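You operate a simulated robot arm through the tools that you are given. There is no shell and no other tool. Be economical: measure what you need, move in short steps, check, and stop when the job is done.

Carry out the task below with a simulated robot arm. There is one attempt and no reset: what you move stays moved.

TASK
Put the steel fitting and the brass cartridge that says "8.9 psi" from the work table in the grey tray.
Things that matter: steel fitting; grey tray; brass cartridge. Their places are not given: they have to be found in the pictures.

It is judged by the outcome, as a careful person would: the job done as asked, and still so three seconds after it is handed in. It fails if anything else is knocked over, pushed out of place, dropped, spilled or broken.

THE ROBOT
A 7-joint arm with a two-finger parallel gripper, fixed in place. Base frame: the origin is at the foot of the arm, x ahead of it, y to its left, z up; the work surface is at about z = 0. Lengths are in cm, angles in rad, forces in N, time in s.
With the tool pointing down near the work surface it reaches from about 22 to 58 cm from the base axis. Its first joint turns from -1.152 to 1.152 rad. Payload 2.5 kg.
Tool frame: the origin (TCP) lies between the finger pads and is the grasp point; the fingertips stand 2.3 cm ahead of it; z points along the fingers, y is the line along which they close. The gripper opens to 9.4 cm. The fingers are 3.8 cm wide and 1 cm thick; the gripper's body (5.4 by 9.6 cm) begins 3.9 cm behind the TCP.
Orientation is that of the tool frame in the base frame, as a unit quaternion [x, y, z, w]. With the fingers straight down and closing along the base's y, the tool's x points along the base's -x, its y along +y and its z along -z.

THE INTERFACE
- The arm moves only by the tool arm_command. Its arguments are lists of equal length, an entry for each row: "offset": the shift along the base's x, y, z in cm, a list of three; "turn": the turn, a rotation vector about the base's x, y, z in rad, a list of three; "gripper": the opening, from 0 (shut) to 1 (fully open). In form: {"offset": [[x, y, z], ...], "turn": [[rx, ry, rz], ...], "gripper": [gripper, ...]}. A call has 1 to 12 rows; each row shifts and turns the commanded pose from where the row before left it. A row lasts 0.2 s, in which the tool goes at most 5 cm and 0.15 rad; a call with a longer step from one row to the next is refused whole, and so is a gripper value outside its range. A pose out of reach is approached as far as the arm can. The call stops where the force on the tool passes 40 N (or 10 N more than at its start, if that is more) or the arm is blocked; 0.2 s more then pass. The fingers move at their own pace (about 10.8 cm/s each) and stop on an object; they squeeze with about 23 N. The grip force told is the motor's: it shows also when the fingers shut on nothing. Time passes only in rows, and 0.2 s behind the last, so rows that do not move let the fingers close. It gives the time, the measured TCP pose, the force on the tool (base axes), the opening and the grip force at its end, in the units of the frame above (readings bear some noise).
- Cameras (640 x 400 px; columns grow to the right, rows downward): "scene" is fixed at [12.33, -41.94, 52.59]; the picture's right is [0.76, -0.65, 0.00], its down [-0.48, -0.56, -0.67] and it looks along [0.44, 0.52, -0.74] (base axes); focal length 249 px, centre (320, 200). "wrist" rides on the gripper at [-3.9, 0, -4.4] in the tool frame; the picture's right is [0.00, -1.00, 0.00], its down [0.97, 0.00, -0.24] and it looks along [0.24, 0.00, 0.97] (tool axes); focal length 218 px, centre (320, 200).
- camera(camera): a new picture of that camera. No time passes.
- pixel_to_xyz(camera, pixels): for up to 12 pixels [column, row] of the newest picture of that camera ("zoom" is the newest enlarged one), the place [x, y, z] in the base frame of the surface seen there, good to about 0.2 cm. No time passes.
- enlarge(camera, box): a new picture of the part [left, top, right, bottom] of that camera's present view, enlarged. No time passes.
- close_job(): hands the job in; it is judged then, once.

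Work in short steps. Measure before you move; look again where a grasp or a placing could have gone wrong, and mend it. You have 60 turns and 26 pictures in all, the two below and enlarged ones among them. Open the gripper and draw the arm clear of the work before you hand the job in, unless the task says otherwise; then end with one line.

The tools are called after "Emit:" by a JSON object that holds its "method" and its "body". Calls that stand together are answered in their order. arm_command: Moves the arm, as the interface text tells. Its arguments: {"type":"object","properties":{"offset":{"type":"array","items":{"type":"array","items":{"type":"number"}}},"turn":{"type":"array","items":{"type":"array","items":{"type":"number"}}},"gripper":{"type":"array","items":{"type":"number"}}},"required":["offset","turn","gripper"]} The other tools are called the same way: camera (camera) takes a picture; pixel_to_xyz (camera, pixels) gives the place of the surface under pixels of a picture; enlarge (camera, box) takes an enlarged picture of a part of a camera's view; close_job () hands the job in.

At the start:

```text
time_s: 0.0
tcp_pos: [31.95, -4.12, 29.5]
ee_rot: [0.0, 1.0, 0.0, 0.0]
wrist_force: [-0.6, -0.7, 0.5]
width: 9.41
gripper_force: 0.0
```

scene: 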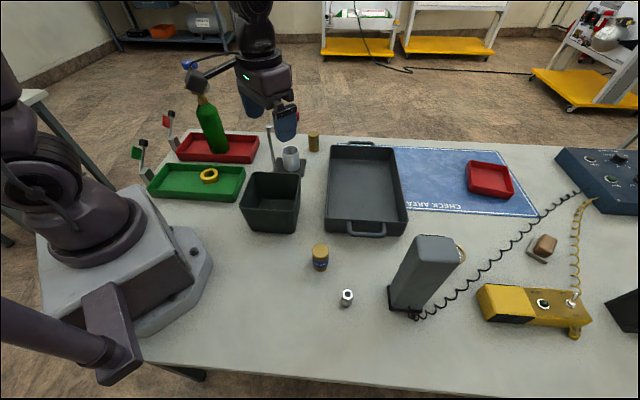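
wrist: 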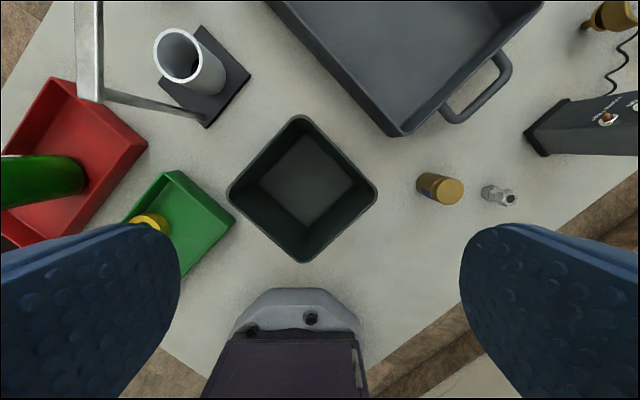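

The scene shows brass cylinders near (320,257) and (313,141), and a steel fitting near (347,297). I enlarge these to read the labels.

Emit:
{"method": "enlarge", "body": {"camera": "scene", "box": [290, 230, 370, 310]}}

Emit:
{"method": "enlarge", "body": {"camera": "scene", "box": [260, 120, 350, 180]}}

Emit:
{"method": "pixel_to_xyz", "body": {"camera": "scene", "pixels": [[320, 248], [321, 268], [347, 293], [347, 304], [313, 134], [314, 150], [360, 190], [330, 150], [400, 150], [328, 230], [405, 232], [270, 215]]}}

```text
5.00 times, centred on (330, 270) of scene
```

zoom: 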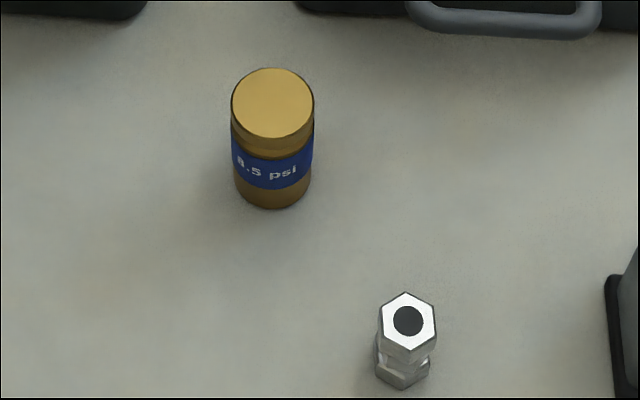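

```text
6.67 times, centred on (305, 150) of scene
```

zoom: 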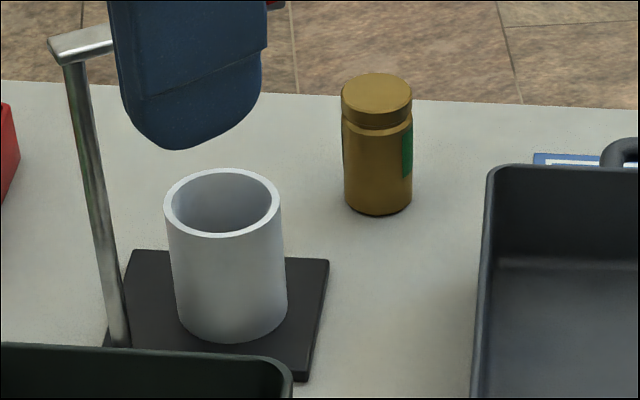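

```text
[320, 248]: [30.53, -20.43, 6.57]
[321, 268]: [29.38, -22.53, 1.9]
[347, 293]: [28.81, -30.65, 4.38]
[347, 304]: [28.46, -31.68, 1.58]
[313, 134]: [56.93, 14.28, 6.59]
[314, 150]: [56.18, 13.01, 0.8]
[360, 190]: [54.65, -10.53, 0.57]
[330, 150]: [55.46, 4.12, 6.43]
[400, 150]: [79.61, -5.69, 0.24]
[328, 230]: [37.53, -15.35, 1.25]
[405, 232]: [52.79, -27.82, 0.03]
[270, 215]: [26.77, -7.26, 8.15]
```

The near cartridge reads "8.5 psi" or similar, and the far one's green label faces away. Something brass also shows behind the tower near (460,252), so I look there.

Emit:
{"method": "enlarge", "body": {"camera": "scene", "box": [380, 220, 500, 320]}}

Emit:
{"method": "enlarge", "body": {"camera": "scene", "box": [308, 246, 332, 274]}}

Emit:
{"method": "enlarge", "body": {"camera": "wrist", "box": [400, 0, 640, 220]}}

```text
4.00 times, centred on (440, 270) of scene
```

zoom: 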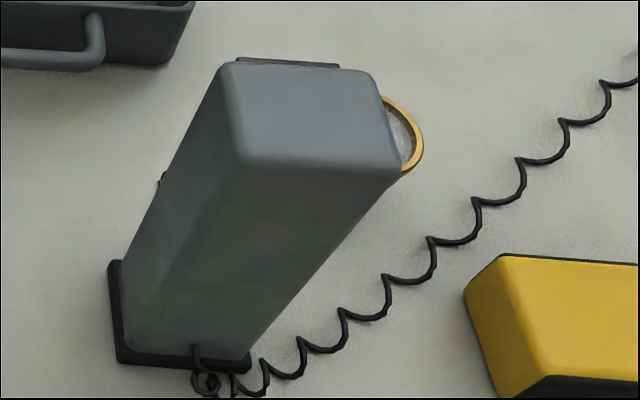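

```text
14.29 times, centred on (320, 260) of scene
```

zoom: 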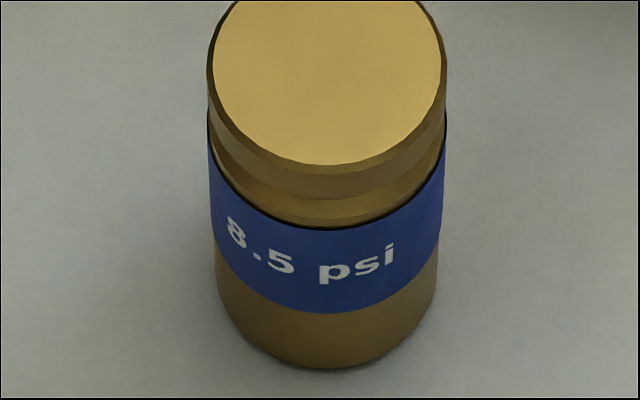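

```text
1.82 times, centred on (520, 110) of wrist
```

zoom: 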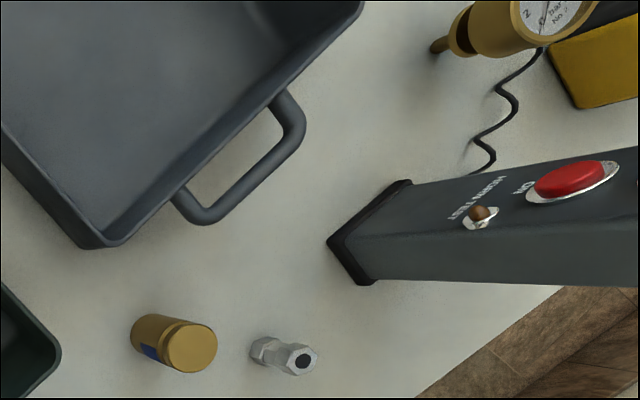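

The near one says 8.5 psi, so it is the wrong cartridge; the far one at about (57,14) needs reading. I move the wrist camera over and tilt it towards +y to see the label.

Emit:
{"method": "arm_command", "body": {"offset": [[4.6, 0, 0], [4.6, 0, 0], [4.6, 0, 0], [4.6, 0, -2], [4.6, 0, -3], [0, 0, 0]], "turn": [[0.12, 0, 0], [0.12, 0, 0], [0.12, 0, 0], [0.12, 0, 0], [0.12, 0, 0], [0, 0, 0]], "gripper": [1, 1, 1, 1, 1, 1]}}

Emit:
{"method": "camera", "body": {"camera": "wrist"}}

```text
refused: row 4 steps farther than a row can; nothing moved
```

```text
18 pictures are left
```

wrist: 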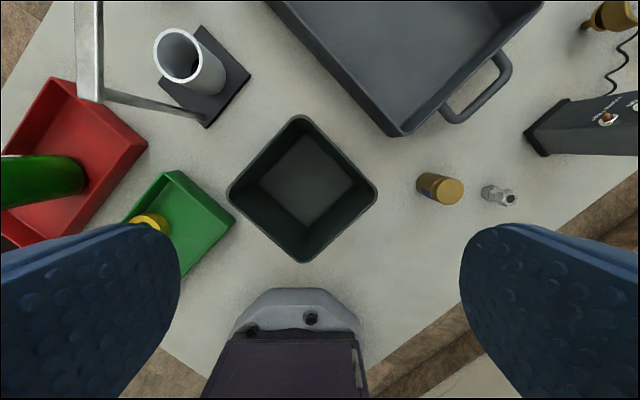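

The row was too long, so I repeat the move with smaller steps.

Emit:
{"method": "arm_command", "body": {"offset": [[4, 0, 0], [4, 0, 0], [4, 0, 0], [4, 0, -1], [4, 0, -2], [3, 0, -2], [0, 0, 0]], "turn": [[0.1, 0, 0], [0.1, 0, 0], [0.1, 0, 0], [0.1, 0, 0], [0.1, 0, 0], [0.1, 0, 0], [0, 0, 0]], "gripper": [1, 1, 1, 1, 1, 1, 1]}}

```text
time_s: 1.6
tcp_pos: [54.87, -4.05, 24.53]
ee_rot: [0.0, 0.955, 0.297, -0.001]
wrist_force: [-0.1, -0.4, 0.6]
width: 9.4
gripper_force: 0.0
```

Now I view from here.

Emit:
{"method": "camera", "body": {"camera": "wrist"}}

```text
17 pictures are left
```

wrist: 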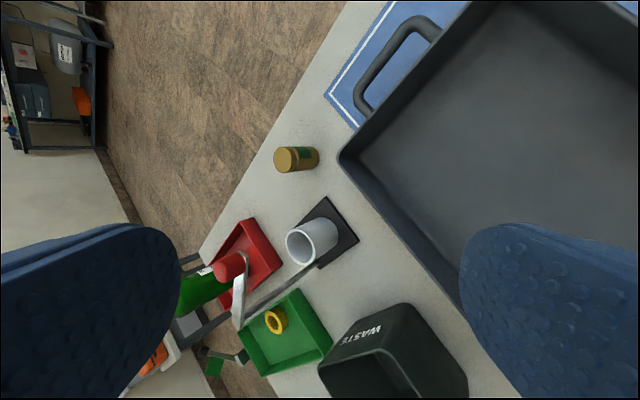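

The cartridge is at (297,158) with its label visible; I enlarge it.

Emit:
{"method": "enlarge", "body": {"camera": "wrist", "box": [270, 140, 325, 180]}}

Emit:
{"method": "pixel_to_xyz", "body": {"camera": "wrist", "pixels": [[285, 159], [310, 157], [297, 150], [297, 168], [317, 157], [440, 120], [345, 160]]}}

```text
10.00 times, centred on (298, 160) of wrist
```

zoom: 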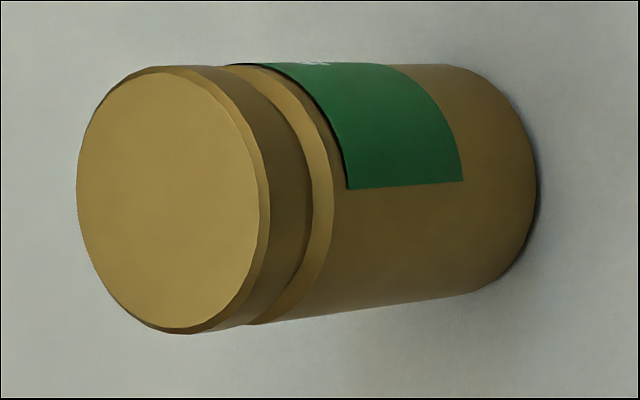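

```text
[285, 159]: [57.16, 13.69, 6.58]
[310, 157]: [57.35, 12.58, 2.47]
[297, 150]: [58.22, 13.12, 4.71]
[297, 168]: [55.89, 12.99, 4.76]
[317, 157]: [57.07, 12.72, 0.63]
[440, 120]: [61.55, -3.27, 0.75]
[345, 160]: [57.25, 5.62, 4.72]
```

The label faces +x, so I go further out and pitch back to see that side.

Emit:
{"method": "arm_command", "body": {"offset": [[1.5, 1, 0], [1.5, 1, 0], [1.5, 1, 0], [1, 1, 0], [0, 1, 0], [0, 0, 0]], "turn": [[0, 0.1, 0], [0, 0.1, 0], [0, 0.1, 0], [0, 0.1, 0], [0, 0.1, 0], [0, 0, 0]], "gripper": [1, 1, 1, 1, 1, 1]}}

Emit:
{"method": "camera", "body": {"camera": "wrist"}}

```text
time_s: 3.0
tcp_pos: [52.66, 1.13, 23.74]
ee_rot: [0.064, 0.933, 0.289, -0.207]
wrist_force: [0.1, -0.6, 0.3]
width: 9.4
gripper_force: 0.1
out of reach, approached as far as the arm can: row 2, 3, 4
```

```text
15 pictures are left
```

wrist: 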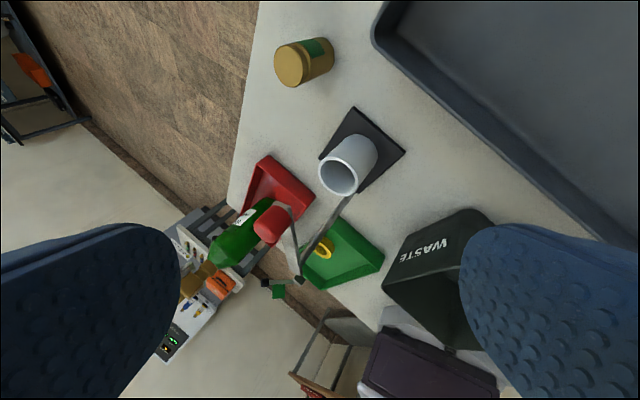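

That view doesn't show the text either, so I'll grasp and lift the cartridge to read it. First I measure the surroundings: plate, cup, rod and tray.

Emit:
{"method": "pixel_to_xyz", "body": {"camera": "wrist", "pixels": [[355, 110], [404, 152], [320, 157], [350, 145], [340, 190], [375, 150], [290, 70], [325, 45], [380, 15], [300, 275], [290, 210], [270, 225]]}}

Emit:
{"method": "pixel_to_xyz", "body": {"camera": "scene", "pixels": [[330, 145], [398, 148], [407, 215], [326, 222], [345, 215], [390, 215], [340, 165], [385, 165], [365, 195], [367, 228], [425, 240], [395, 305]]}}

```text
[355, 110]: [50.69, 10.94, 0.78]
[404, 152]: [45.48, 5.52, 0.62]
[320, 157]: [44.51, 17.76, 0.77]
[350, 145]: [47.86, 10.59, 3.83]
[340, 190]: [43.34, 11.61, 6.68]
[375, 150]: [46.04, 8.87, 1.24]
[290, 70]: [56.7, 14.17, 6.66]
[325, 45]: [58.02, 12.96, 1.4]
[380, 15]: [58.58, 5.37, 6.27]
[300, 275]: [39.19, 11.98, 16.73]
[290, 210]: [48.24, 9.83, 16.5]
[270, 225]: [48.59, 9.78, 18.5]
```

```text
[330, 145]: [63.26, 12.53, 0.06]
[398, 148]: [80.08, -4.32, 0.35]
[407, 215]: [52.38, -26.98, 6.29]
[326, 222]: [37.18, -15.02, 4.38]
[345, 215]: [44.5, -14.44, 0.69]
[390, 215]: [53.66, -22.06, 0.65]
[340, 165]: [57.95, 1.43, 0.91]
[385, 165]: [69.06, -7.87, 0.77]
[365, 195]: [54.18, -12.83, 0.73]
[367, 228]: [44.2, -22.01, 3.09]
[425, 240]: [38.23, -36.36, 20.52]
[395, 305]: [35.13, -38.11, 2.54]
```

The stand seems to have a head at around (48,10,18), close to the approach path. I check the scene.

Emit:
{"method": "enlarge", "body": {"camera": "scene", "box": [180, 40, 420, 190]}}

```text
2.67 times, centred on (300, 115) of scene
```

zoom: 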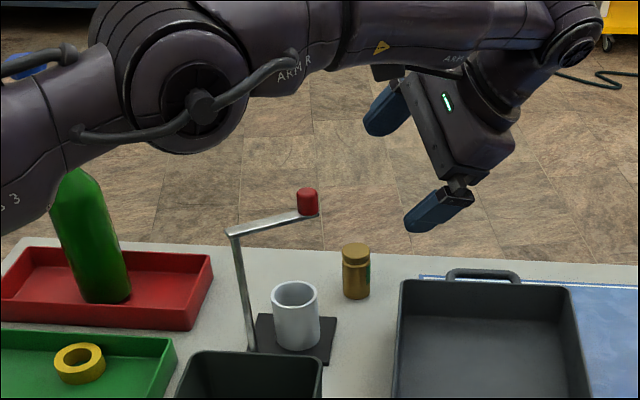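

The stand's lever ends at about (49,10,18.5), so I will approach from the -y side. The tool will be tilted 0.4 towards +y with the jaws closing along x. I first undo the pitch and begin the yaw, staying high.

Emit:
{"method": "arm_command", "body": {"offset": [[0, 0, 0], [0, 0, 0], [0, 0, 0], [0, 0, 0], [0, 0, 0], [0, 0, 0], [0, 0, 0], [0, 0, 0], [0, 0, 0], [0, 0, 0], [0, 0, 0], [0, 0, 0]], "turn": [[0, -0.125, 0], [0, -0.125, 0], [0, -0.125, 0], [0, -0.125, 0], [-0.1, 0, 0], [-0.1, 0, 0], [0, -0.0556, 0.1315], [0, -0.0556, 0.1315], [0, -0.0556, 0.1315], [0, -0.0556, 0.1315], [0, -0.0556, 0.1315], [0, -0.0556, 0.1315]], "gripper": [1, 1, 1, 1, 1, 1, 1, 1, 1, 1, 1, 0.6]}}

```text
time_s: 5.6
tcp_pos: [52.62, 1.28, 23.67]
ee_rot: [-0.42, 0.881, 0.19, 0.11]
wrist_force: [0.5, -0.3, 0.1]
width: 5.61
gripper_force: 0.2
```

Continue the yaw with five more rows.

Emit:
{"method": "arm_command", "body": {"offset": [[0.8, 1.2, 0], [0.8, 1.2, 0], [0.8, 1.2, -0.5], [0.8, 1.2, -0.5], [0.8, 1.2, -0.5], [0, 0, 0]], "turn": [[0, -0.0556, 0.1315], [0, -0.0556, 0.1315], [0, -0.0556, 0.1315], [0, -0.0556, 0.1315], [0, -0.0556, 0.1315], [0, 0, 0]], "gripper": [0.6, 0.6, 0.6, 0.6, 0.6, 0.6]}}

```text
time_s: 7.0
tcp_pos: [56.68, 7.05, 22.16]
ee_rot: [0.702, -0.676, -0.156, -0.162]
wrist_force: [-0.3, -0.3, -0.6]
width: 5.62
gripper_force: 0.2
```

Orientation is good: jaws horizontal along x, tilt about 0.45. I descend to the pre-grasp point 9 cm back along the tool axis and look.

Emit:
{"method": "arm_command", "body": {"offset": [[0.21, 1.2, -3], [0.21, 1.15, -3], [0, 0, -2.76], [0, 0, 0]], "turn": [[0, 0, 0], [0, 0, 0], [0, 0, 0], [0, 0, 0]], "gripper": [0.6, 0.6, 0.6, 0.6]}}

Emit:
{"method": "camera", "body": {"camera": "wrist"}}

```text
time_s: 8.0
tcp_pos: [57.12, 9.63, 13.27]
ee_rot: [0.701, -0.676, -0.156, -0.162]
wrist_force: [1.1, 0.8, 0.6]
width: 5.65
gripper_force: 0.1
```

```text
13 pictures are left
```

wrist: 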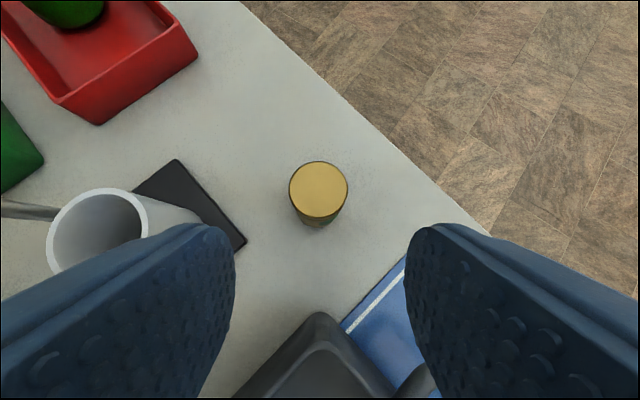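

The cartridge is centred at (319,190). I measure its top.

Emit:
{"method": "pixel_to_xyz", "body": {"camera": "wrist", "pixels": [[319, 190], [292, 190], [346, 190], [319, 165], [319, 213]]}}

```text
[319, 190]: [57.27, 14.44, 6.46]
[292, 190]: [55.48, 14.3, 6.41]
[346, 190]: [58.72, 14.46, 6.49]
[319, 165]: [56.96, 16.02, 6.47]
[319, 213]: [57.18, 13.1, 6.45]
```

Grasp point about (57.1,14.2,4.3). I advance along the tool axis, then close.

Emit:
{"method": "arm_command", "body": {"offset": [[0, 1.3, -2.5], [0, 1.3, -2.5], [0, 1.1, -2.2], [0, 0.87, -1.77], [0, 0, 0], [0, 0, 0], [0, 0, 0], [0, 0, 0]], "turn": [[0, 0, 0], [0, 0, 0], [0, 0, 0], [0, 0, 0], [0, 0, 0], [0, 0, 0], [0, 0, 0], [0, 0, 0]], "gripper": [0.6, 0.6, 0.6, 0.6, 0.6, 0, 0, 0]}}

```text
time_s: 9.8
tcp_pos: [56.98, 14.27, 4.46]
ee_rot: [0.702, -0.676, -0.156, -0.162]
wrist_force: [1.2, -0.3, 0.7]
width: 3.53
gripper_force: 23.0
```

Gripped at 3.5 cm width. I retreat along the same path, then move towards the tray side.

Emit:
{"method": "arm_command", "body": {"offset": [[0, 0, 1.5], [0, -1.2, 2.5], [0, -1.3, 2.5], [0, -1.3, 2.5], [0, -1.3, 2.5], [0, -2, 2.5], [-0.5, -3, 1], [-1, -3, 0], [-1, -3, 0], [-1, -3, 0], [0, 0, 0]], "turn": [[0, 0, 0], [0, 0, 0], [0, 0, 0], [0, 0, 0], [0, 0, 0], [0, 0, 0], [0, 0, 0], [0, 0, 0], [0, 0, 0], [0, 0, 0], [0, 0, 0]], "gripper": [0, 0, 0, 0, 0, 0, 0, 0, 0, 0, 0]}}

Emit:
{"method": "arm_command", "body": {"offset": [[0, -0.5, 0], [0, -0.5, 0], [0, -0.5, 0], [0, -0.5, 0], [0, -0.5, 0], [0, -0.5, 0], [0, -0.5, 0], [0, -0.5, 0], [0, -0.5, 0], [0, -0.5, 0], [0, 0, 0], [0, 0, 0]], "turn": [[0, 0, -0.14], [0, 0, -0.14], [0, 0, -0.14], [0, 0, -0.14], [0, 0, -0.14], [0, 0, -0.14], [0, 0, -0.14], [0, 0, -0.14], [0, 0, -0.14], [0, 0, -0.14], [0, 0, -0.14], [0, 0, 0]], "gripper": [0, 0, 0, 0, 0, 0, 0, 0, 0, 0, 0, 0]}}

Emit:
{"method": "camera", "body": {"camera": "scene"}}

```text
time_s: 12.2
tcp_pos: [53.6, -4.95, 19.43]
ee_rot: [0.701, -0.676, -0.156, -0.162]
wrist_force: [0.7, 0.3, -0.7]
width: 0.01
gripper_force: 23.7
```

```text
time_s: 14.8
tcp_pos: [53.62, -10.03, 19.48]
ee_rot: [-0.032, 0.974, -0.001, 0.225]
wrist_force: [0.8, -0.2, -0.7]
width: 0.0
gripper_force: 22.9
```

```text
12 pictures are left
```

scene: 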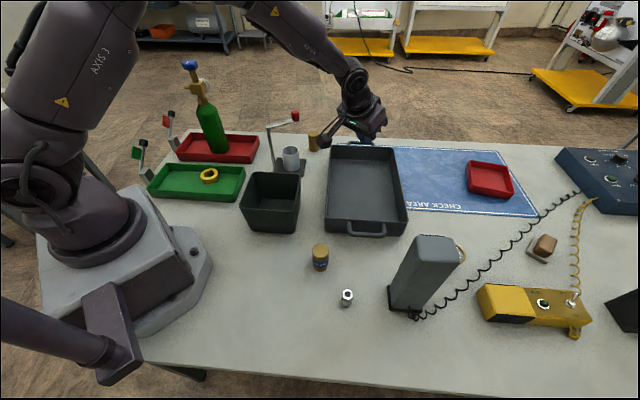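

The gripper is empty: the cartridge slipped and still stands near (313,141). I look closer.

Emit:
{"method": "enlarge", "body": {"camera": "scene", "box": [280, 110, 350, 160]}}

Emit:
{"method": "pixel_to_xyz", "body": {"camera": "scene", "pixels": [[313, 134], [313, 142], [314, 149], [309, 142], [317, 142]]}}

```text
8.00 times, centred on (315, 135) of scene
```

zoom: 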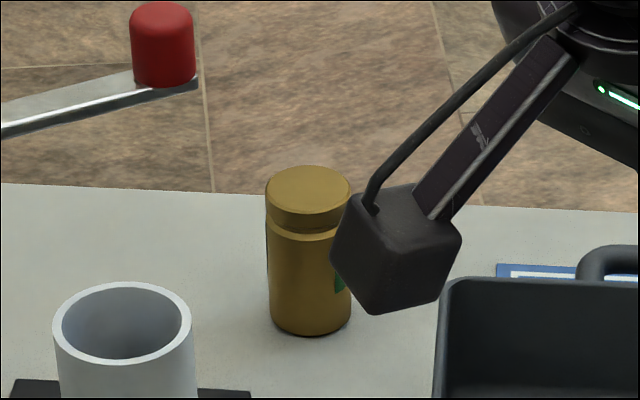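

```text
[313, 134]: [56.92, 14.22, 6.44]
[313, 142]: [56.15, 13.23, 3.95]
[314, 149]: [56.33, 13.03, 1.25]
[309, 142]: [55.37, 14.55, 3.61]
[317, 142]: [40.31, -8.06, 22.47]
```

The cartridge stands unmoved at about (57.1,14.4). I return with the same orientation, reversing the path, and will lift slowly this time.

Emit:
{"method": "arm_command", "body": {"offset": [[0, 0.5, 0], [0, 0.5, 0], [0, 0.5, 0], [0, 0.5, 0], [0, 0.5, 0], [0, 0.5, 0], [0, 0.5, 0], [0, 0.5, 0], [0, 0.5, 0], [0, 0.5, 0], [0, 0, 0], [0, 0, 0]], "turn": [[0, 0, 0.14], [0, 0, 0.14], [0, 0, 0.14], [0, 0, 0.14], [0, 0, 0.14], [0, 0, 0.14], [0, 0, 0.14], [0, 0, 0.14], [0, 0, 0.14], [0, 0, 0.14], [0, 0, 0.14], [0, 0, 0]], "gripper": [0.6, 0.6, 0.6, 0.6, 0.6, 0.6, 0.6, 0.6, 0.6, 0.6, 0.6, 0.6]}}

Emit:
{"method": "arm_command", "body": {"offset": [[1, 3, 0], [1, 3, 0], [1, 3, 0], [0.5, 3, -1], [0, 2.1, -2.5], [0, 1, -2], [0, 0, 0]], "turn": [[0, 0, 0], [0, 0, 0], [0, 0, 0], [0, 0, 0], [0, 0, 0], [0, 0, 0], [0, 0, 0]], "gripper": [0.6, 0.6, 0.6, 0.6, 0.6, 0.6, 0.6]}}

```text
time_s: 17.4
tcp_pos: [53.69, -4.99, 19.45]
ee_rot: [0.702, -0.676, -0.156, -0.162]
wrist_force: [-0.3, 0.1, 0.1]
width: 5.66
gripper_force: 0.0
```

```text
time_s: 19.0
tcp_pos: [57.32, 10.22, 13.95]
ee_rot: [0.701, -0.676, -0.156, -0.161]
wrist_force: [-0.2, -0.4, 0.0]
width: 5.62
gripper_force: 0.1
```

Descend a bit deeper and further than before, then close with more dwell.

Emit:
{"method": "arm_command", "body": {"offset": [[-0.1, 1.2, -2.5], [-0.1, 1.2, -2.5], [0, 1.0, -2.5], [0, 0.9, -2.5], [0, 0, 0], [0, 0, 0], [0, 0, 0], [0, 0, 0], [0, 0, 0], [0, 0, 0]], "turn": [[0, 0, 0], [0, 0, 0], [0, 0, 0], [0, 0, 0], [0, 0, 0], [0, 0, 0], [0, 0, 0], [0, 0, 0], [0, 0, 0], [0, 0, 0]], "gripper": [0.6, 0.6, 0.6, 0.6, 0.6, 0, 0, 0, 0, 0]}}

Emit:
{"method": "camera", "body": {"camera": "wrist"}}

```text
time_s: 21.2
tcp_pos: [56.98, 14.46, 4.22]
ee_rot: [0.702, -0.676, -0.156, -0.163]
wrist_force: [5.1, -5.8, 20.6]
width: 3.53
gripper_force: 23.1
```

```text
10 pictures are left
```

wrist: 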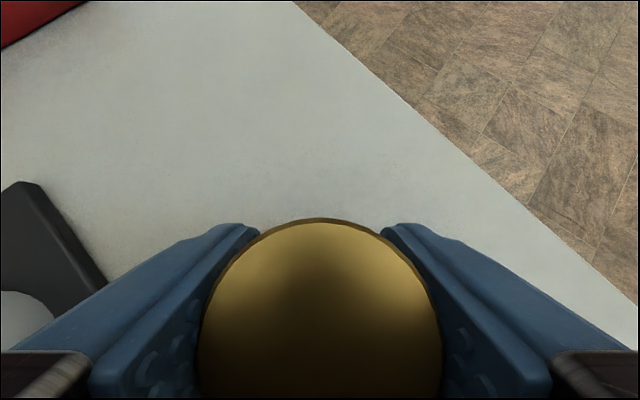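

Reads 20 N upward, so the palm is probably touching the cap. I lift very slowly and check the width.

Emit:
{"method": "arm_command", "body": {"offset": [[0, 0, 0.3], [0, 0, 0.2], [0, 0, 0.2], [0, 0, 0.2], [0, 0, 0.2], [0, 0, 0.2], [0, 0, 0]], "turn": [[0, 0, 0], [0, 0, 0], [0, 0, 0], [0, 0, 0], [0, 0, 0], [0, 0, 0], [0, 0, 0]], "gripper": [0, 0, 0, 0, 0, 0, 0]}}

Emit:
{"method": "camera", "body": {"camera": "wrist"}}

```text
time_s: 22.8
tcp_pos: [56.97, 14.5, 5.3]
ee_rot: [0.701, -0.676, -0.157, -0.161]
wrist_force: [0.3, -0.2, -2.2]
width: 3.52
gripper_force: 23.2
```

```text
9 pictures are left
```

wrist: 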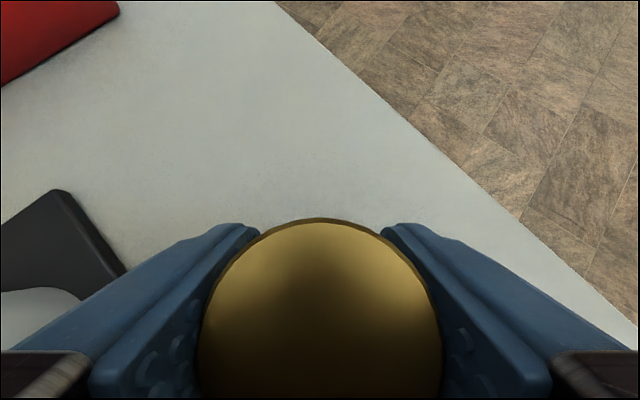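

It is held now (load about 2 N). I continue slowly, going up and back.

Emit:
{"method": "arm_command", "body": {"offset": [[0, 0, 0.5], [0, -0.2, 0.7], [0, -0.4, 0.8], [0, -0.4, 0.8], [0, -0.4, 0.8], [0, -0.4, 0.8], [0, -0.4, 0.8], [0, -0.4, 0.8], [0, -0.4, 0.8], [0, -0.4, 0.8], [0, 0, 0.4], [0, 0, 0]], "turn": [[0, 0, 0], [0, 0, 0], [0, 0, 0], [0, 0, 0], [0, 0, 0], [0, 0, 0], [0, 0, 0], [0, 0, 0], [0, 0, 0], [0, 0, 0], [0, 0, 0], [0, 0, 0]], "gripper": [0, 0, 0, 0, 0, 0, 0, 0, 0, 0, 0, 0]}}

```text
time_s: 25.4
tcp_pos: [56.85, 11.12, 13.28]
ee_rot: [0.701, -0.676, -0.157, -0.162]
wrist_force: [0.2, 0.5, -2.5]
width: 3.51
gripper_force: 23.2
```

Still held, with the bottom at about z=9, above the tray rim (6.5). I move over the tray gently.

Emit:
{"method": "arm_command", "body": {"offset": [[0, -0.6, 0.3], [0, -1, 0.3], [-0.3, -1.3, 0.3], [-0.4, -1.5, 0], [-0.4, -1.5, 0], [-0.4, -1.5, 0], [-0.4, -1.5, 0], [-0.4, -1.5, 0], [-0.4, -1.5, 0], [-0.3, -1.2, 0], [0, -0.6, 0], [0, 0, 0]], "turn": [[0, 0, 0], [0, 0, 0], [0, 0, 0], [0, 0, 0], [0, 0, 0], [0, 0, 0], [0, 0, 0], [0, 0, 0], [0, 0, 0], [0, 0, 0], [0, 0, 0], [0, 0, 0]], "gripper": [0, 0, 0, 0, 0, 0, 0, 0, 0, 0, 0, 0]}}

```text
time_s: 28.0
tcp_pos: [53.96, -2.79, 14.07]
ee_rot: [0.701, -0.677, -0.156, -0.162]
wrist_force: [-0.5, -0.2, -1.9]
width: 3.5
gripper_force: 22.9
```

Held. I turn it about the vertical so the label faces the scene camera, moving further over the tray.

Emit:
{"method": "arm_command", "body": {"offset": [[0, -0.7, 0], [0, -0.7, 0], [0, -0.7, 0], [0, -0.7, 0], [0, -0.7, 0], [0, -0.7, 0], [0, -0.7, 0], [0, -0.7, 0], [0, -0.7, 0], [0, -0.7, 0], [0, 0, 0], [0, 0, 0]], "turn": [[0, 0, -0.1], [0, 0, -0.14], [0, 0, -0.14], [0, 0, -0.14], [0, 0, -0.14], [0, 0, -0.14], [0, 0, -0.14], [0, 0, -0.14], [0, 0, -0.14], [0, 0, -0.14], [0, 0, -0.14], [0, 0, 0]], "gripper": [0, 0, 0, 0, 0, 0, 0, 0, 0, 0, 0, 0]}}

Emit:
{"method": "enlarge", "body": {"camera": "scene", "box": [320, 110, 420, 230]}}

```text
time_s: 30.6
tcp_pos: [53.87, -9.7, 14.21]
ee_rot: [-0.052, 0.973, 0.003, 0.225]
wrist_force: [0.1, 1.0, -2.1]
width: 3.51
gripper_force: 23.2
```

```text
3.33 times, centred on (370, 170) of scene
```

zoom: 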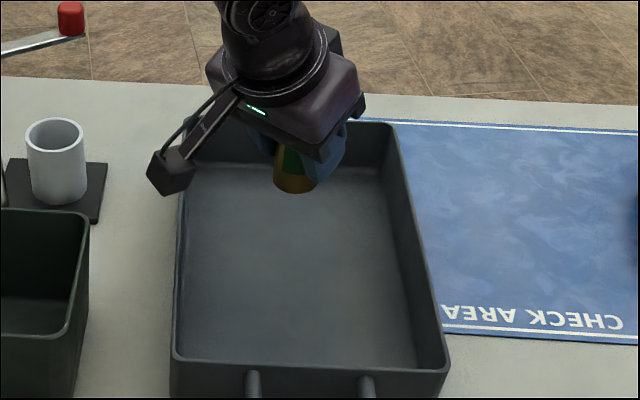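

The cartridge hangs over the tray interior. I lower it onto the tray floor (z about 0.7) and stop just above contact.

Emit:
{"method": "arm_command", "body": {"offset": [[0, 0, -0.6], [0, 0, -1.1], [0, 0, -1.3], [0, 0, -1.3], [0, 0, -1.3], [0, 0, -1.2], [0, 0, -1.0], [0, 0, -0.6], [0, 0, -0.4], [0, 0, 0]], "turn": [[0, 0, 0], [0, 0, 0], [0, 0, 0], [0, 0, 0], [0, 0, 0], [0, 0, 0], [0, 0, 0], [0, 0, 0], [0, 0, 0], [0, 0, 0]], "gripper": [0, 0, 0, 0, 0, 0, 0, 0, 0, 0]}}

```text
time_s: 32.8
tcp_pos: [53.91, -9.68, 5.37]
ee_rot: [-0.053, 0.973, 0.004, 0.226]
wrist_force: [0.9, 0.7, -2.1]
width: 3.52
gripper_force: 22.9
```

Not yet touching, so I lower in small steps to contact.

Emit:
{"method": "arm_command", "body": {"offset": [[0, 0, -0.15], [0, 0, -0.15], [0, 0, -0.1], [0, 0, 0]], "turn": [[0, 0, 0], [0, 0, 0], [0, 0, 0], [0, 0, 0]], "gripper": [0, 0, 0, 0]}}

```text
time_s: 33.8
tcp_pos: [53.87, -9.68, 4.88]
ee_rot: [-0.053, 0.973, 0.004, 0.226]
wrist_force: [0.6, 0.6, -1.5]
width: 3.49
gripper_force: 22.7
```

Emit:
{"method": "arm_command", "body": {"offset": [[0, 0, -0.1], [0, 0, -0.1], [0, 0, 0]], "turn": [[0, 0, 0], [0, 0, 0], [0, 0, 0]], "gripper": [0, 0, 0]}}

```text
time_s: 34.6
tcp_pos: [53.96, -9.62, 4.76]
ee_rot: [-0.053, 0.973, 0.005, 0.226]
wrist_force: [-1.5, 0.5, 2.5]
width: 3.52
gripper_force: 22.8
```

Contact is felt (force now +2.5). I open and retreat along the tool axis, then read the label.

Emit:
{"method": "arm_command", "body": {"offset": [[0, 0, 0], [0, 0, 0], [0, 0, 0], [-0.9, 0, 1.8], [-1.2, 0, 2.4], [-1.2, 0, 2.4], [-1.2, 0, 2.4], [-1, 0, 3], [-2, 2, 3], [-2, 2, 3], [0, 0, 0]], "turn": [[0, 0, 0], [0, 0, 0], [0, 0, 0], [0, 0, 0], [0, 0, 0], [0, 0, 0], [0, 0, 0], [0, 0, 0], [0, 0, 0], [0, 0, 0], [0, 0, 0]], "gripper": [0.55, 0.55, 0.55, 0.55, 0.55, 0.55, 0.55, 0.55, 0.55, 0.55, 0.55]}}

Emit:
{"method": "enlarge", "body": {"camera": "scene", "box": [340, 140, 420, 200]}}

```text
time_s: 37.0
tcp_pos: [44.38, -5.57, 22.86]
ee_rot: [-0.053, 0.973, 0.005, 0.225]
wrist_force: [-0.3, -0.5, -0.1]
width: 5.16
gripper_force: 0.1
```

```text
6.67 times, centred on (380, 170) of scene
```

zoom: 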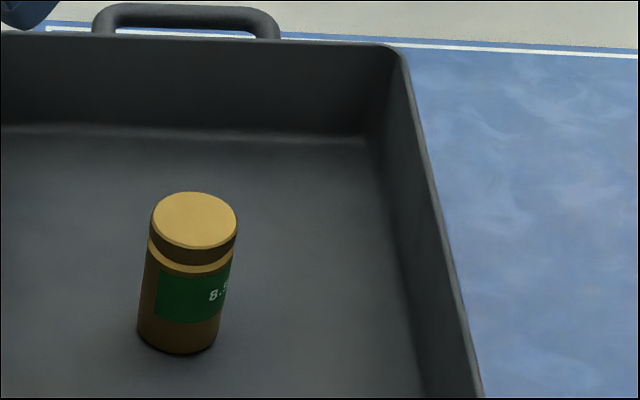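

It stands in the tray; the label begins "8.", so I zoom on it.

Emit:
{"method": "enlarge", "body": {"camera": "scene", "box": [358, 176, 378, 194]}}

```text
16.00 times, centred on (368, 185) of scene
```

zoom: 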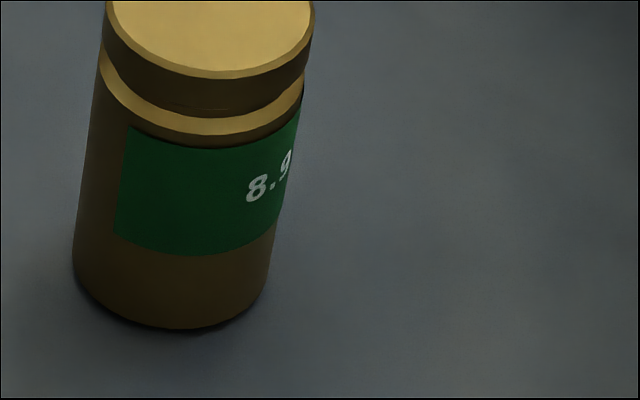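

It reads 8.9 – the right cartridge is in the tray. Next is the fitting; I measure it and the tower beside it.

Emit:
{"method": "pixel_to_xyz", "body": {"camera": "scene", "pixels": [[346, 292], [350, 295], [343, 296], [347, 302], [388, 287], [391, 309], [413, 318], [388, 300], [400, 280], [415, 245], [443, 262], [420, 290]]}}

Emit:
{"method": "enlarge", "body": {"camera": "scene", "box": [320, 220, 480, 330]}}

```text
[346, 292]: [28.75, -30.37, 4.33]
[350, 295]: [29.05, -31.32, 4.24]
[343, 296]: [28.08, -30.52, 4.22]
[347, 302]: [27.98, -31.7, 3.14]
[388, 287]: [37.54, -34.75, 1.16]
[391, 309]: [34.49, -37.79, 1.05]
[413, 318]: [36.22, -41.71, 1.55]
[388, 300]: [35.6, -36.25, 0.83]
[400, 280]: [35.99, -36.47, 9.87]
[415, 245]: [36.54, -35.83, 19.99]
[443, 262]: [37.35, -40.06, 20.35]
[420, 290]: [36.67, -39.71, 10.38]
```

```text
3.64 times, centred on (400, 275) of scene
```

zoom: 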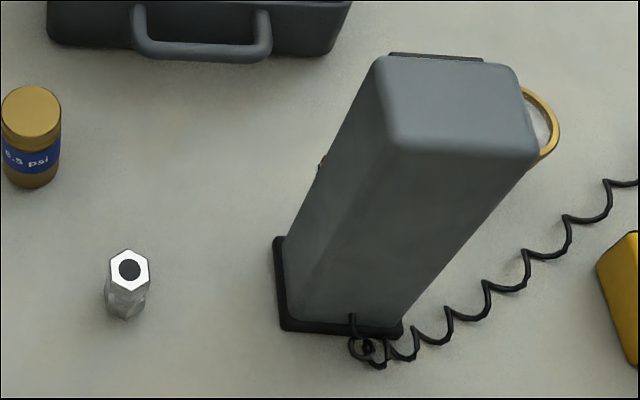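

Fitting centre ≈(28.7,-30.8), top z=4.3; the nearest tower face is about 9 cm away. I level the tool, yaw to about -0.18 to match the hex flats, and move above it.

Emit:
{"method": "arm_command", "body": {"offset": [[-3, 0, 0], [-3, -1, 0], [-3, -2, 0], [-3, -3, 0], [-2, -3, 0], [-1.6, -3.2, 0], [0, -3.5, 0], [0, -3.5, 0], [0, -3, -1.5], [0, -3, -1.5], [0, 0, 0]], "turn": [[-0.012, 0.113, 0], [-0.012, 0.113, 0], [-0.012, 0.113, 0], [-0.012, 0.113, 0], [0, 0, -0.1], [0, 0, -0.1], [0, 0, -0.085], [0, 0, 0], [0, 0, 0], [0, 0, 0], [0, 0, 0]], "gripper": [0.55, 0.55, 0.55, 0.55, 0.55, 0.55, 0.55, 0.55, 0.55, 0.55, 0.55]}}

Emit:
{"method": "enlarge", "body": {"camera": "wrist", "box": [220, 120, 420, 280]}}

```text
time_s: 39.4
tcp_pos: [28.72, -30.97, 19.79]
ee_rot: [0.088, 0.996, -0.007, -0.001]
wrist_force: [-0.7, 0.0, 0.4]
width: 5.17
gripper_force: 0.2
```

```text
2.50 times, centred on (320, 200) of wrist
```

zoom: 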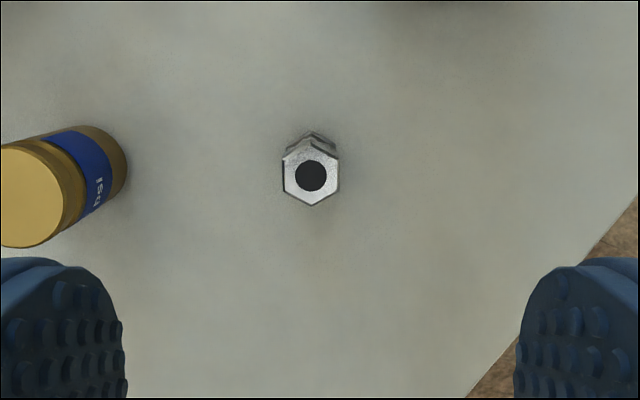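

The hex flats line up with the jaws. I measure its centre.

Emit:
{"method": "pixel_to_xyz", "body": {"camera": "zoom", "pixels": [[289, 178], [335, 178], [311, 152], [311, 203], [298, 165], [325, 190]]}}

```text
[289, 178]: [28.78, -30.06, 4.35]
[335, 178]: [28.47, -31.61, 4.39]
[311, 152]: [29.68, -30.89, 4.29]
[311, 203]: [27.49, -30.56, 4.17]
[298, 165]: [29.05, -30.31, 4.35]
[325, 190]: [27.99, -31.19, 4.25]
```

Centre is (28.6,-30.8). I descend to TCP z≈2.9 and close.

Emit:
{"method": "arm_command", "body": {"offset": [[-0.1, 0.15, -3], [0, 0, -3.5], [0, 0, -3.5], [0, 0, -3.2], [0, 0, -2.2], [0, 0, -1.5], [0, 0, 0], [0, 0, 0], [0, 0, 0], [0, 0, 0], [0, 0, 0]], "turn": [[0, 0, 0], [0, 0, 0], [0, 0, 0], [0, 0, 0], [0, 0, 0], [0, 0, 0], [0, 0, 0], [0, 0, 0], [0, 0, 0], [0, 0, 0], [0, 0, 0]], "gripper": [0.55, 0.55, 0.55, 0.55, 0.55, 0.55, 0.55, 0, 0, 0, 0]}}

Emit:
{"method": "arm_command", "body": {"offset": [[0, 0, 0.2], [0, 0, 0.3], [0, 0, 0.5], [0, 0, 0.8], [0, 0, 0.8], [0, 0, 0.8], [0, 0, 0]], "turn": [[0, 0, 0], [0, 0, 0], [0, 0, 0], [0, 0, 0], [0, 0, 0], [0, 0, 0], [0, 0, 0]], "gripper": [0, 0, 0, 0, 0, 0, 0]}}

```text
time_s: 41.8
tcp_pos: [28.64, -30.73, 2.87]
ee_rot: [0.087, 0.996, -0.008, -0.001]
wrist_force: [-0.5, -0.1, 0.5]
width: 2.13
gripper_force: 23.2
```

```text
time_s: 43.4
tcp_pos: [28.69, -30.68, 6.23]
ee_rot: [0.088, 0.996, -0.007, -0.001]
wrist_force: [-1.1, -0.9, -1.1]
width: 2.14
gripper_force: 23.2
```

Held (width 2.14). I lift straight up to z≈17.

Emit:
{"method": "arm_command", "body": {"offset": [[0, 0, 0.8], [0, 0, 1.2], [0, 0, 1.4], [0, 0, 1.4], [0, 0.5, 1.4], [0, 1, 1.4], [0.5, 1.4, 1], [1, 1.5, 0.5], [1.3, 1.5, 0], [1.5, 1.5, 0], [1.5, 1.5, 0], [1.5, 1.5, 0]], "turn": [[0, 0, 0], [0, 0, 0], [0, 0, 0], [0, 0, 0], [0, 0, 0], [0, 0, 0], [0, 0, 0], [0, 0, 0], [0, 0, 0], [0, 0, 0], [0, 0, 0], [0, 0, 0]], "gripper": [0, 0, 0, 0, 0, 0, 0, 0, 0, 0, 0, 0]}}

Emit:
{"method": "arm_command", "body": {"offset": [[1.6, 0.8, 0], [1.8, 0.8, 0], [1.8, 0.8, 0], [1.8, 0.6, 0], [1.8, 0.3, 0], [1.8, 0, 0], [1.8, 0, 0], [1.2, 0, 0], [0.4, 0, 0], [0, 0, 0]], "turn": [[0, 0, 0], [0, 0, 0], [0, 0, 0], [0, 0, 0], [0, 0, 0], [0, 0, 0], [0, 0, 0], [0, 0, 0], [0, 0, 0], [0, 0, 0]], "gripper": [0, 0, 0, 0, 0, 0, 0, 0, 0, 0]}}

Emit:
{"method": "camera", "body": {"camera": "scene"}}

```text
time_s: 46.0
tcp_pos: [36.18, -20.41, 15.42]
ee_rot: [0.087, 0.996, -0.006, 0.0]
wrist_force: [0.7, 0.0, 0.0]
width: 2.15
gripper_force: 22.7
```

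```text
time_s: 48.2
tcp_pos: [50.02, -17.04, 15.26]
ee_rot: [0.087, 0.996, -0.007, 0.0]
wrist_force: [0.2, 0.0, -1.2]
width: 2.16
gripper_force: 23.3
```

```text
3 pictures are left
```

scene: 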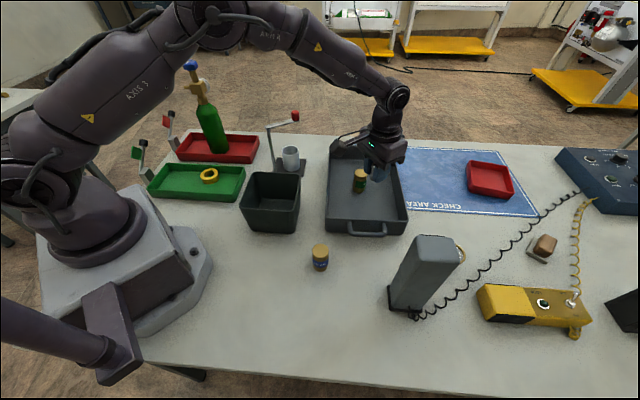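

The fitting is above tray floor at (50,-17), clear of the walls and the cartridge. I lower it by 11.3 cm, then ease to contact.

Emit:
{"method": "arm_command", "body": {"offset": [[0, 0, -0.6], [0, 0, -1.2], [0, 0, -1.5], [0, 0, -1.5], [0, 0, -1.5], [0, 0, -1.5], [0, 0, -1.3], [0, 0, -1.1], [0, 0, -0.7], [0, 0, -0.4], [0, 0, 0]], "turn": [[0, 0, 0], [0, 0, 0], [0, 0, 0], [0, 0, 0], [0, 0, 0], [0, 0, 0], [0, 0, 0], [0, 0, 0], [0, 0, 0], [0, 0, 0], [0, 0, 0]], "gripper": [0, 0, 0, 0, 0, 0, 0, 0, 0, 0, 0]}}

Emit:
{"method": "arm_command", "body": {"offset": [[0, 0, -0.1], [0, 0, -0.1], [0, 0, -0.1], [0, 0, 0]], "turn": [[0, 0, 0], [0, 0, 0], [0, 0, 0], [0, 0, 0]], "gripper": [0, 0, 0, 0]}}

```text
time_s: 50.6
tcp_pos: [49.99, -17.01, 4.14]
ee_rot: [0.087, 0.996, -0.006, -0.001]
wrist_force: [-1.0, -0.2, -0.6]
width: 2.17
gripper_force: 22.6
```

```text
time_s: 51.6
tcp_pos: [50.0, -17.01, 3.73]
ee_rot: [0.087, 0.996, -0.007, -0.001]
wrist_force: [0.4, 0.7, -0.8]
width: 2.13
gripper_force: 23.1
```

Emit:
{"method": "arm_command", "body": {"offset": [[0, 0, -0.1], [0, 0, -0.1], [0, 0, 0]], "turn": [[0, 0, 0], [0, 0, 0], [0, 0, 0]], "gripper": [0, 0, 0]}}

```text
time_s: 52.4
tcp_pos: [50.0, -16.93, 3.53]
ee_rot: [0.087, 0.996, -0.006, 0.0]
wrist_force: [-0.1, -0.2, -1.2]
width: 2.17
gripper_force: 22.8
```

One more small step to feel the floor.

Emit:
{"method": "arm_command", "body": {"offset": [[0, 0, -0.08], [0, 0, -0.07], [0, 0, 0]], "turn": [[0, 0, 0], [0, 0, 0], [0, 0, 0]], "gripper": [0, 0, 0]}}

```text
time_s: 53.2
tcp_pos: [49.98, -17.06, 3.42]
ee_rot: [0.086, 0.996, -0.007, -0.001]
wrist_force: [-2.0, 0.9, 7.6]
width: 2.17
gripper_force: 22.9
```

Contact (7.6 N). I open partly and withdraw straight up, then back towards the base.

Emit:
{"method": "arm_command", "body": {"offset": [[0, 0, 0], [0, 0, 0], [0, 0, 0], [0, 0, 1.5], [0, 0, 3], [0, 0, 3], [0, 0, 3], [0, 0, 3], [-3, 0, 3], [-4, 0, 2], [-4, 0, 0], [-4, 0, 0]], "turn": [[0, 0, 0], [0, 0, 0], [0, 0, 0], [0, 0, 0], [0, 0, 0], [0, 0, 0], [0, 0, 0], [0, 0, 0], [0, 0, 0], [0, 0, 0], [0, 0, 0], [0, 0, 0]], "gripper": [0.4, 0.4, 0.4, 0.4, 0.4, 0.4, 0.4, 0.4, 0.4, 0.4, 0.4, 0.4]}}

Emit:
{"method": "camera", "body": {"camera": "scene"}}

```text
time_s: 55.8
tcp_pos: [35.09, -17.09, 21.73]
ee_rot: [0.087, 0.996, -0.007, 0.0]
wrist_force: [-0.5, -0.6, 0.1]
width: 3.75
gripper_force: 0.0
```

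```text
2 pictures are left
```

scene: 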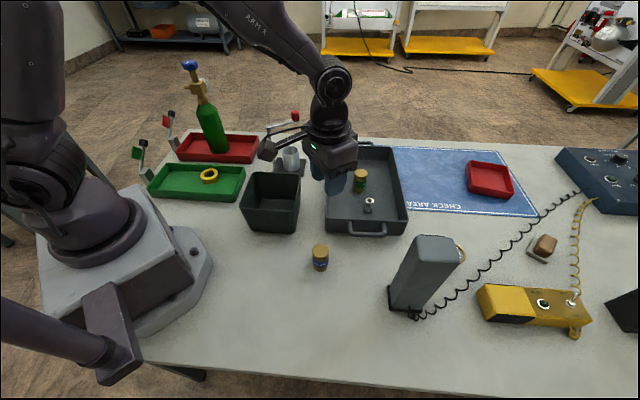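

Both objects stand in the grey tray, at (360,180) and (369,204), and everything else is where it was. I open the gripper fully; the arm is clear.

Emit:
{"method": "arm_command", "body": {"offset": [[0, 1.5, 2], [-1, 2, 2], [0, 0, 0]], "turn": [[0, 0, 0], [0, 0, 0], [0, 0, 0]], "gripper": [1, 1, 1]}}

Emit:
{"method": "close_job", "body": {}}

```text
time_s: 56.6
tcp_pos: [33.96, -13.6, 25.75]
ee_rot: [0.087, 0.996, -0.007, -0.001]
wrist_force: [0.0, -0.7, 0.4]
width: 9.38
gripper_force: 0.1
```

```text
The job is handed in.
```

The steel fitting and the brass cartridge whose label shows "8.9" are both standing in the grey tray. My first grip on the cartridge slipped without moving it, and the last scene picture showed nothing else out of place.
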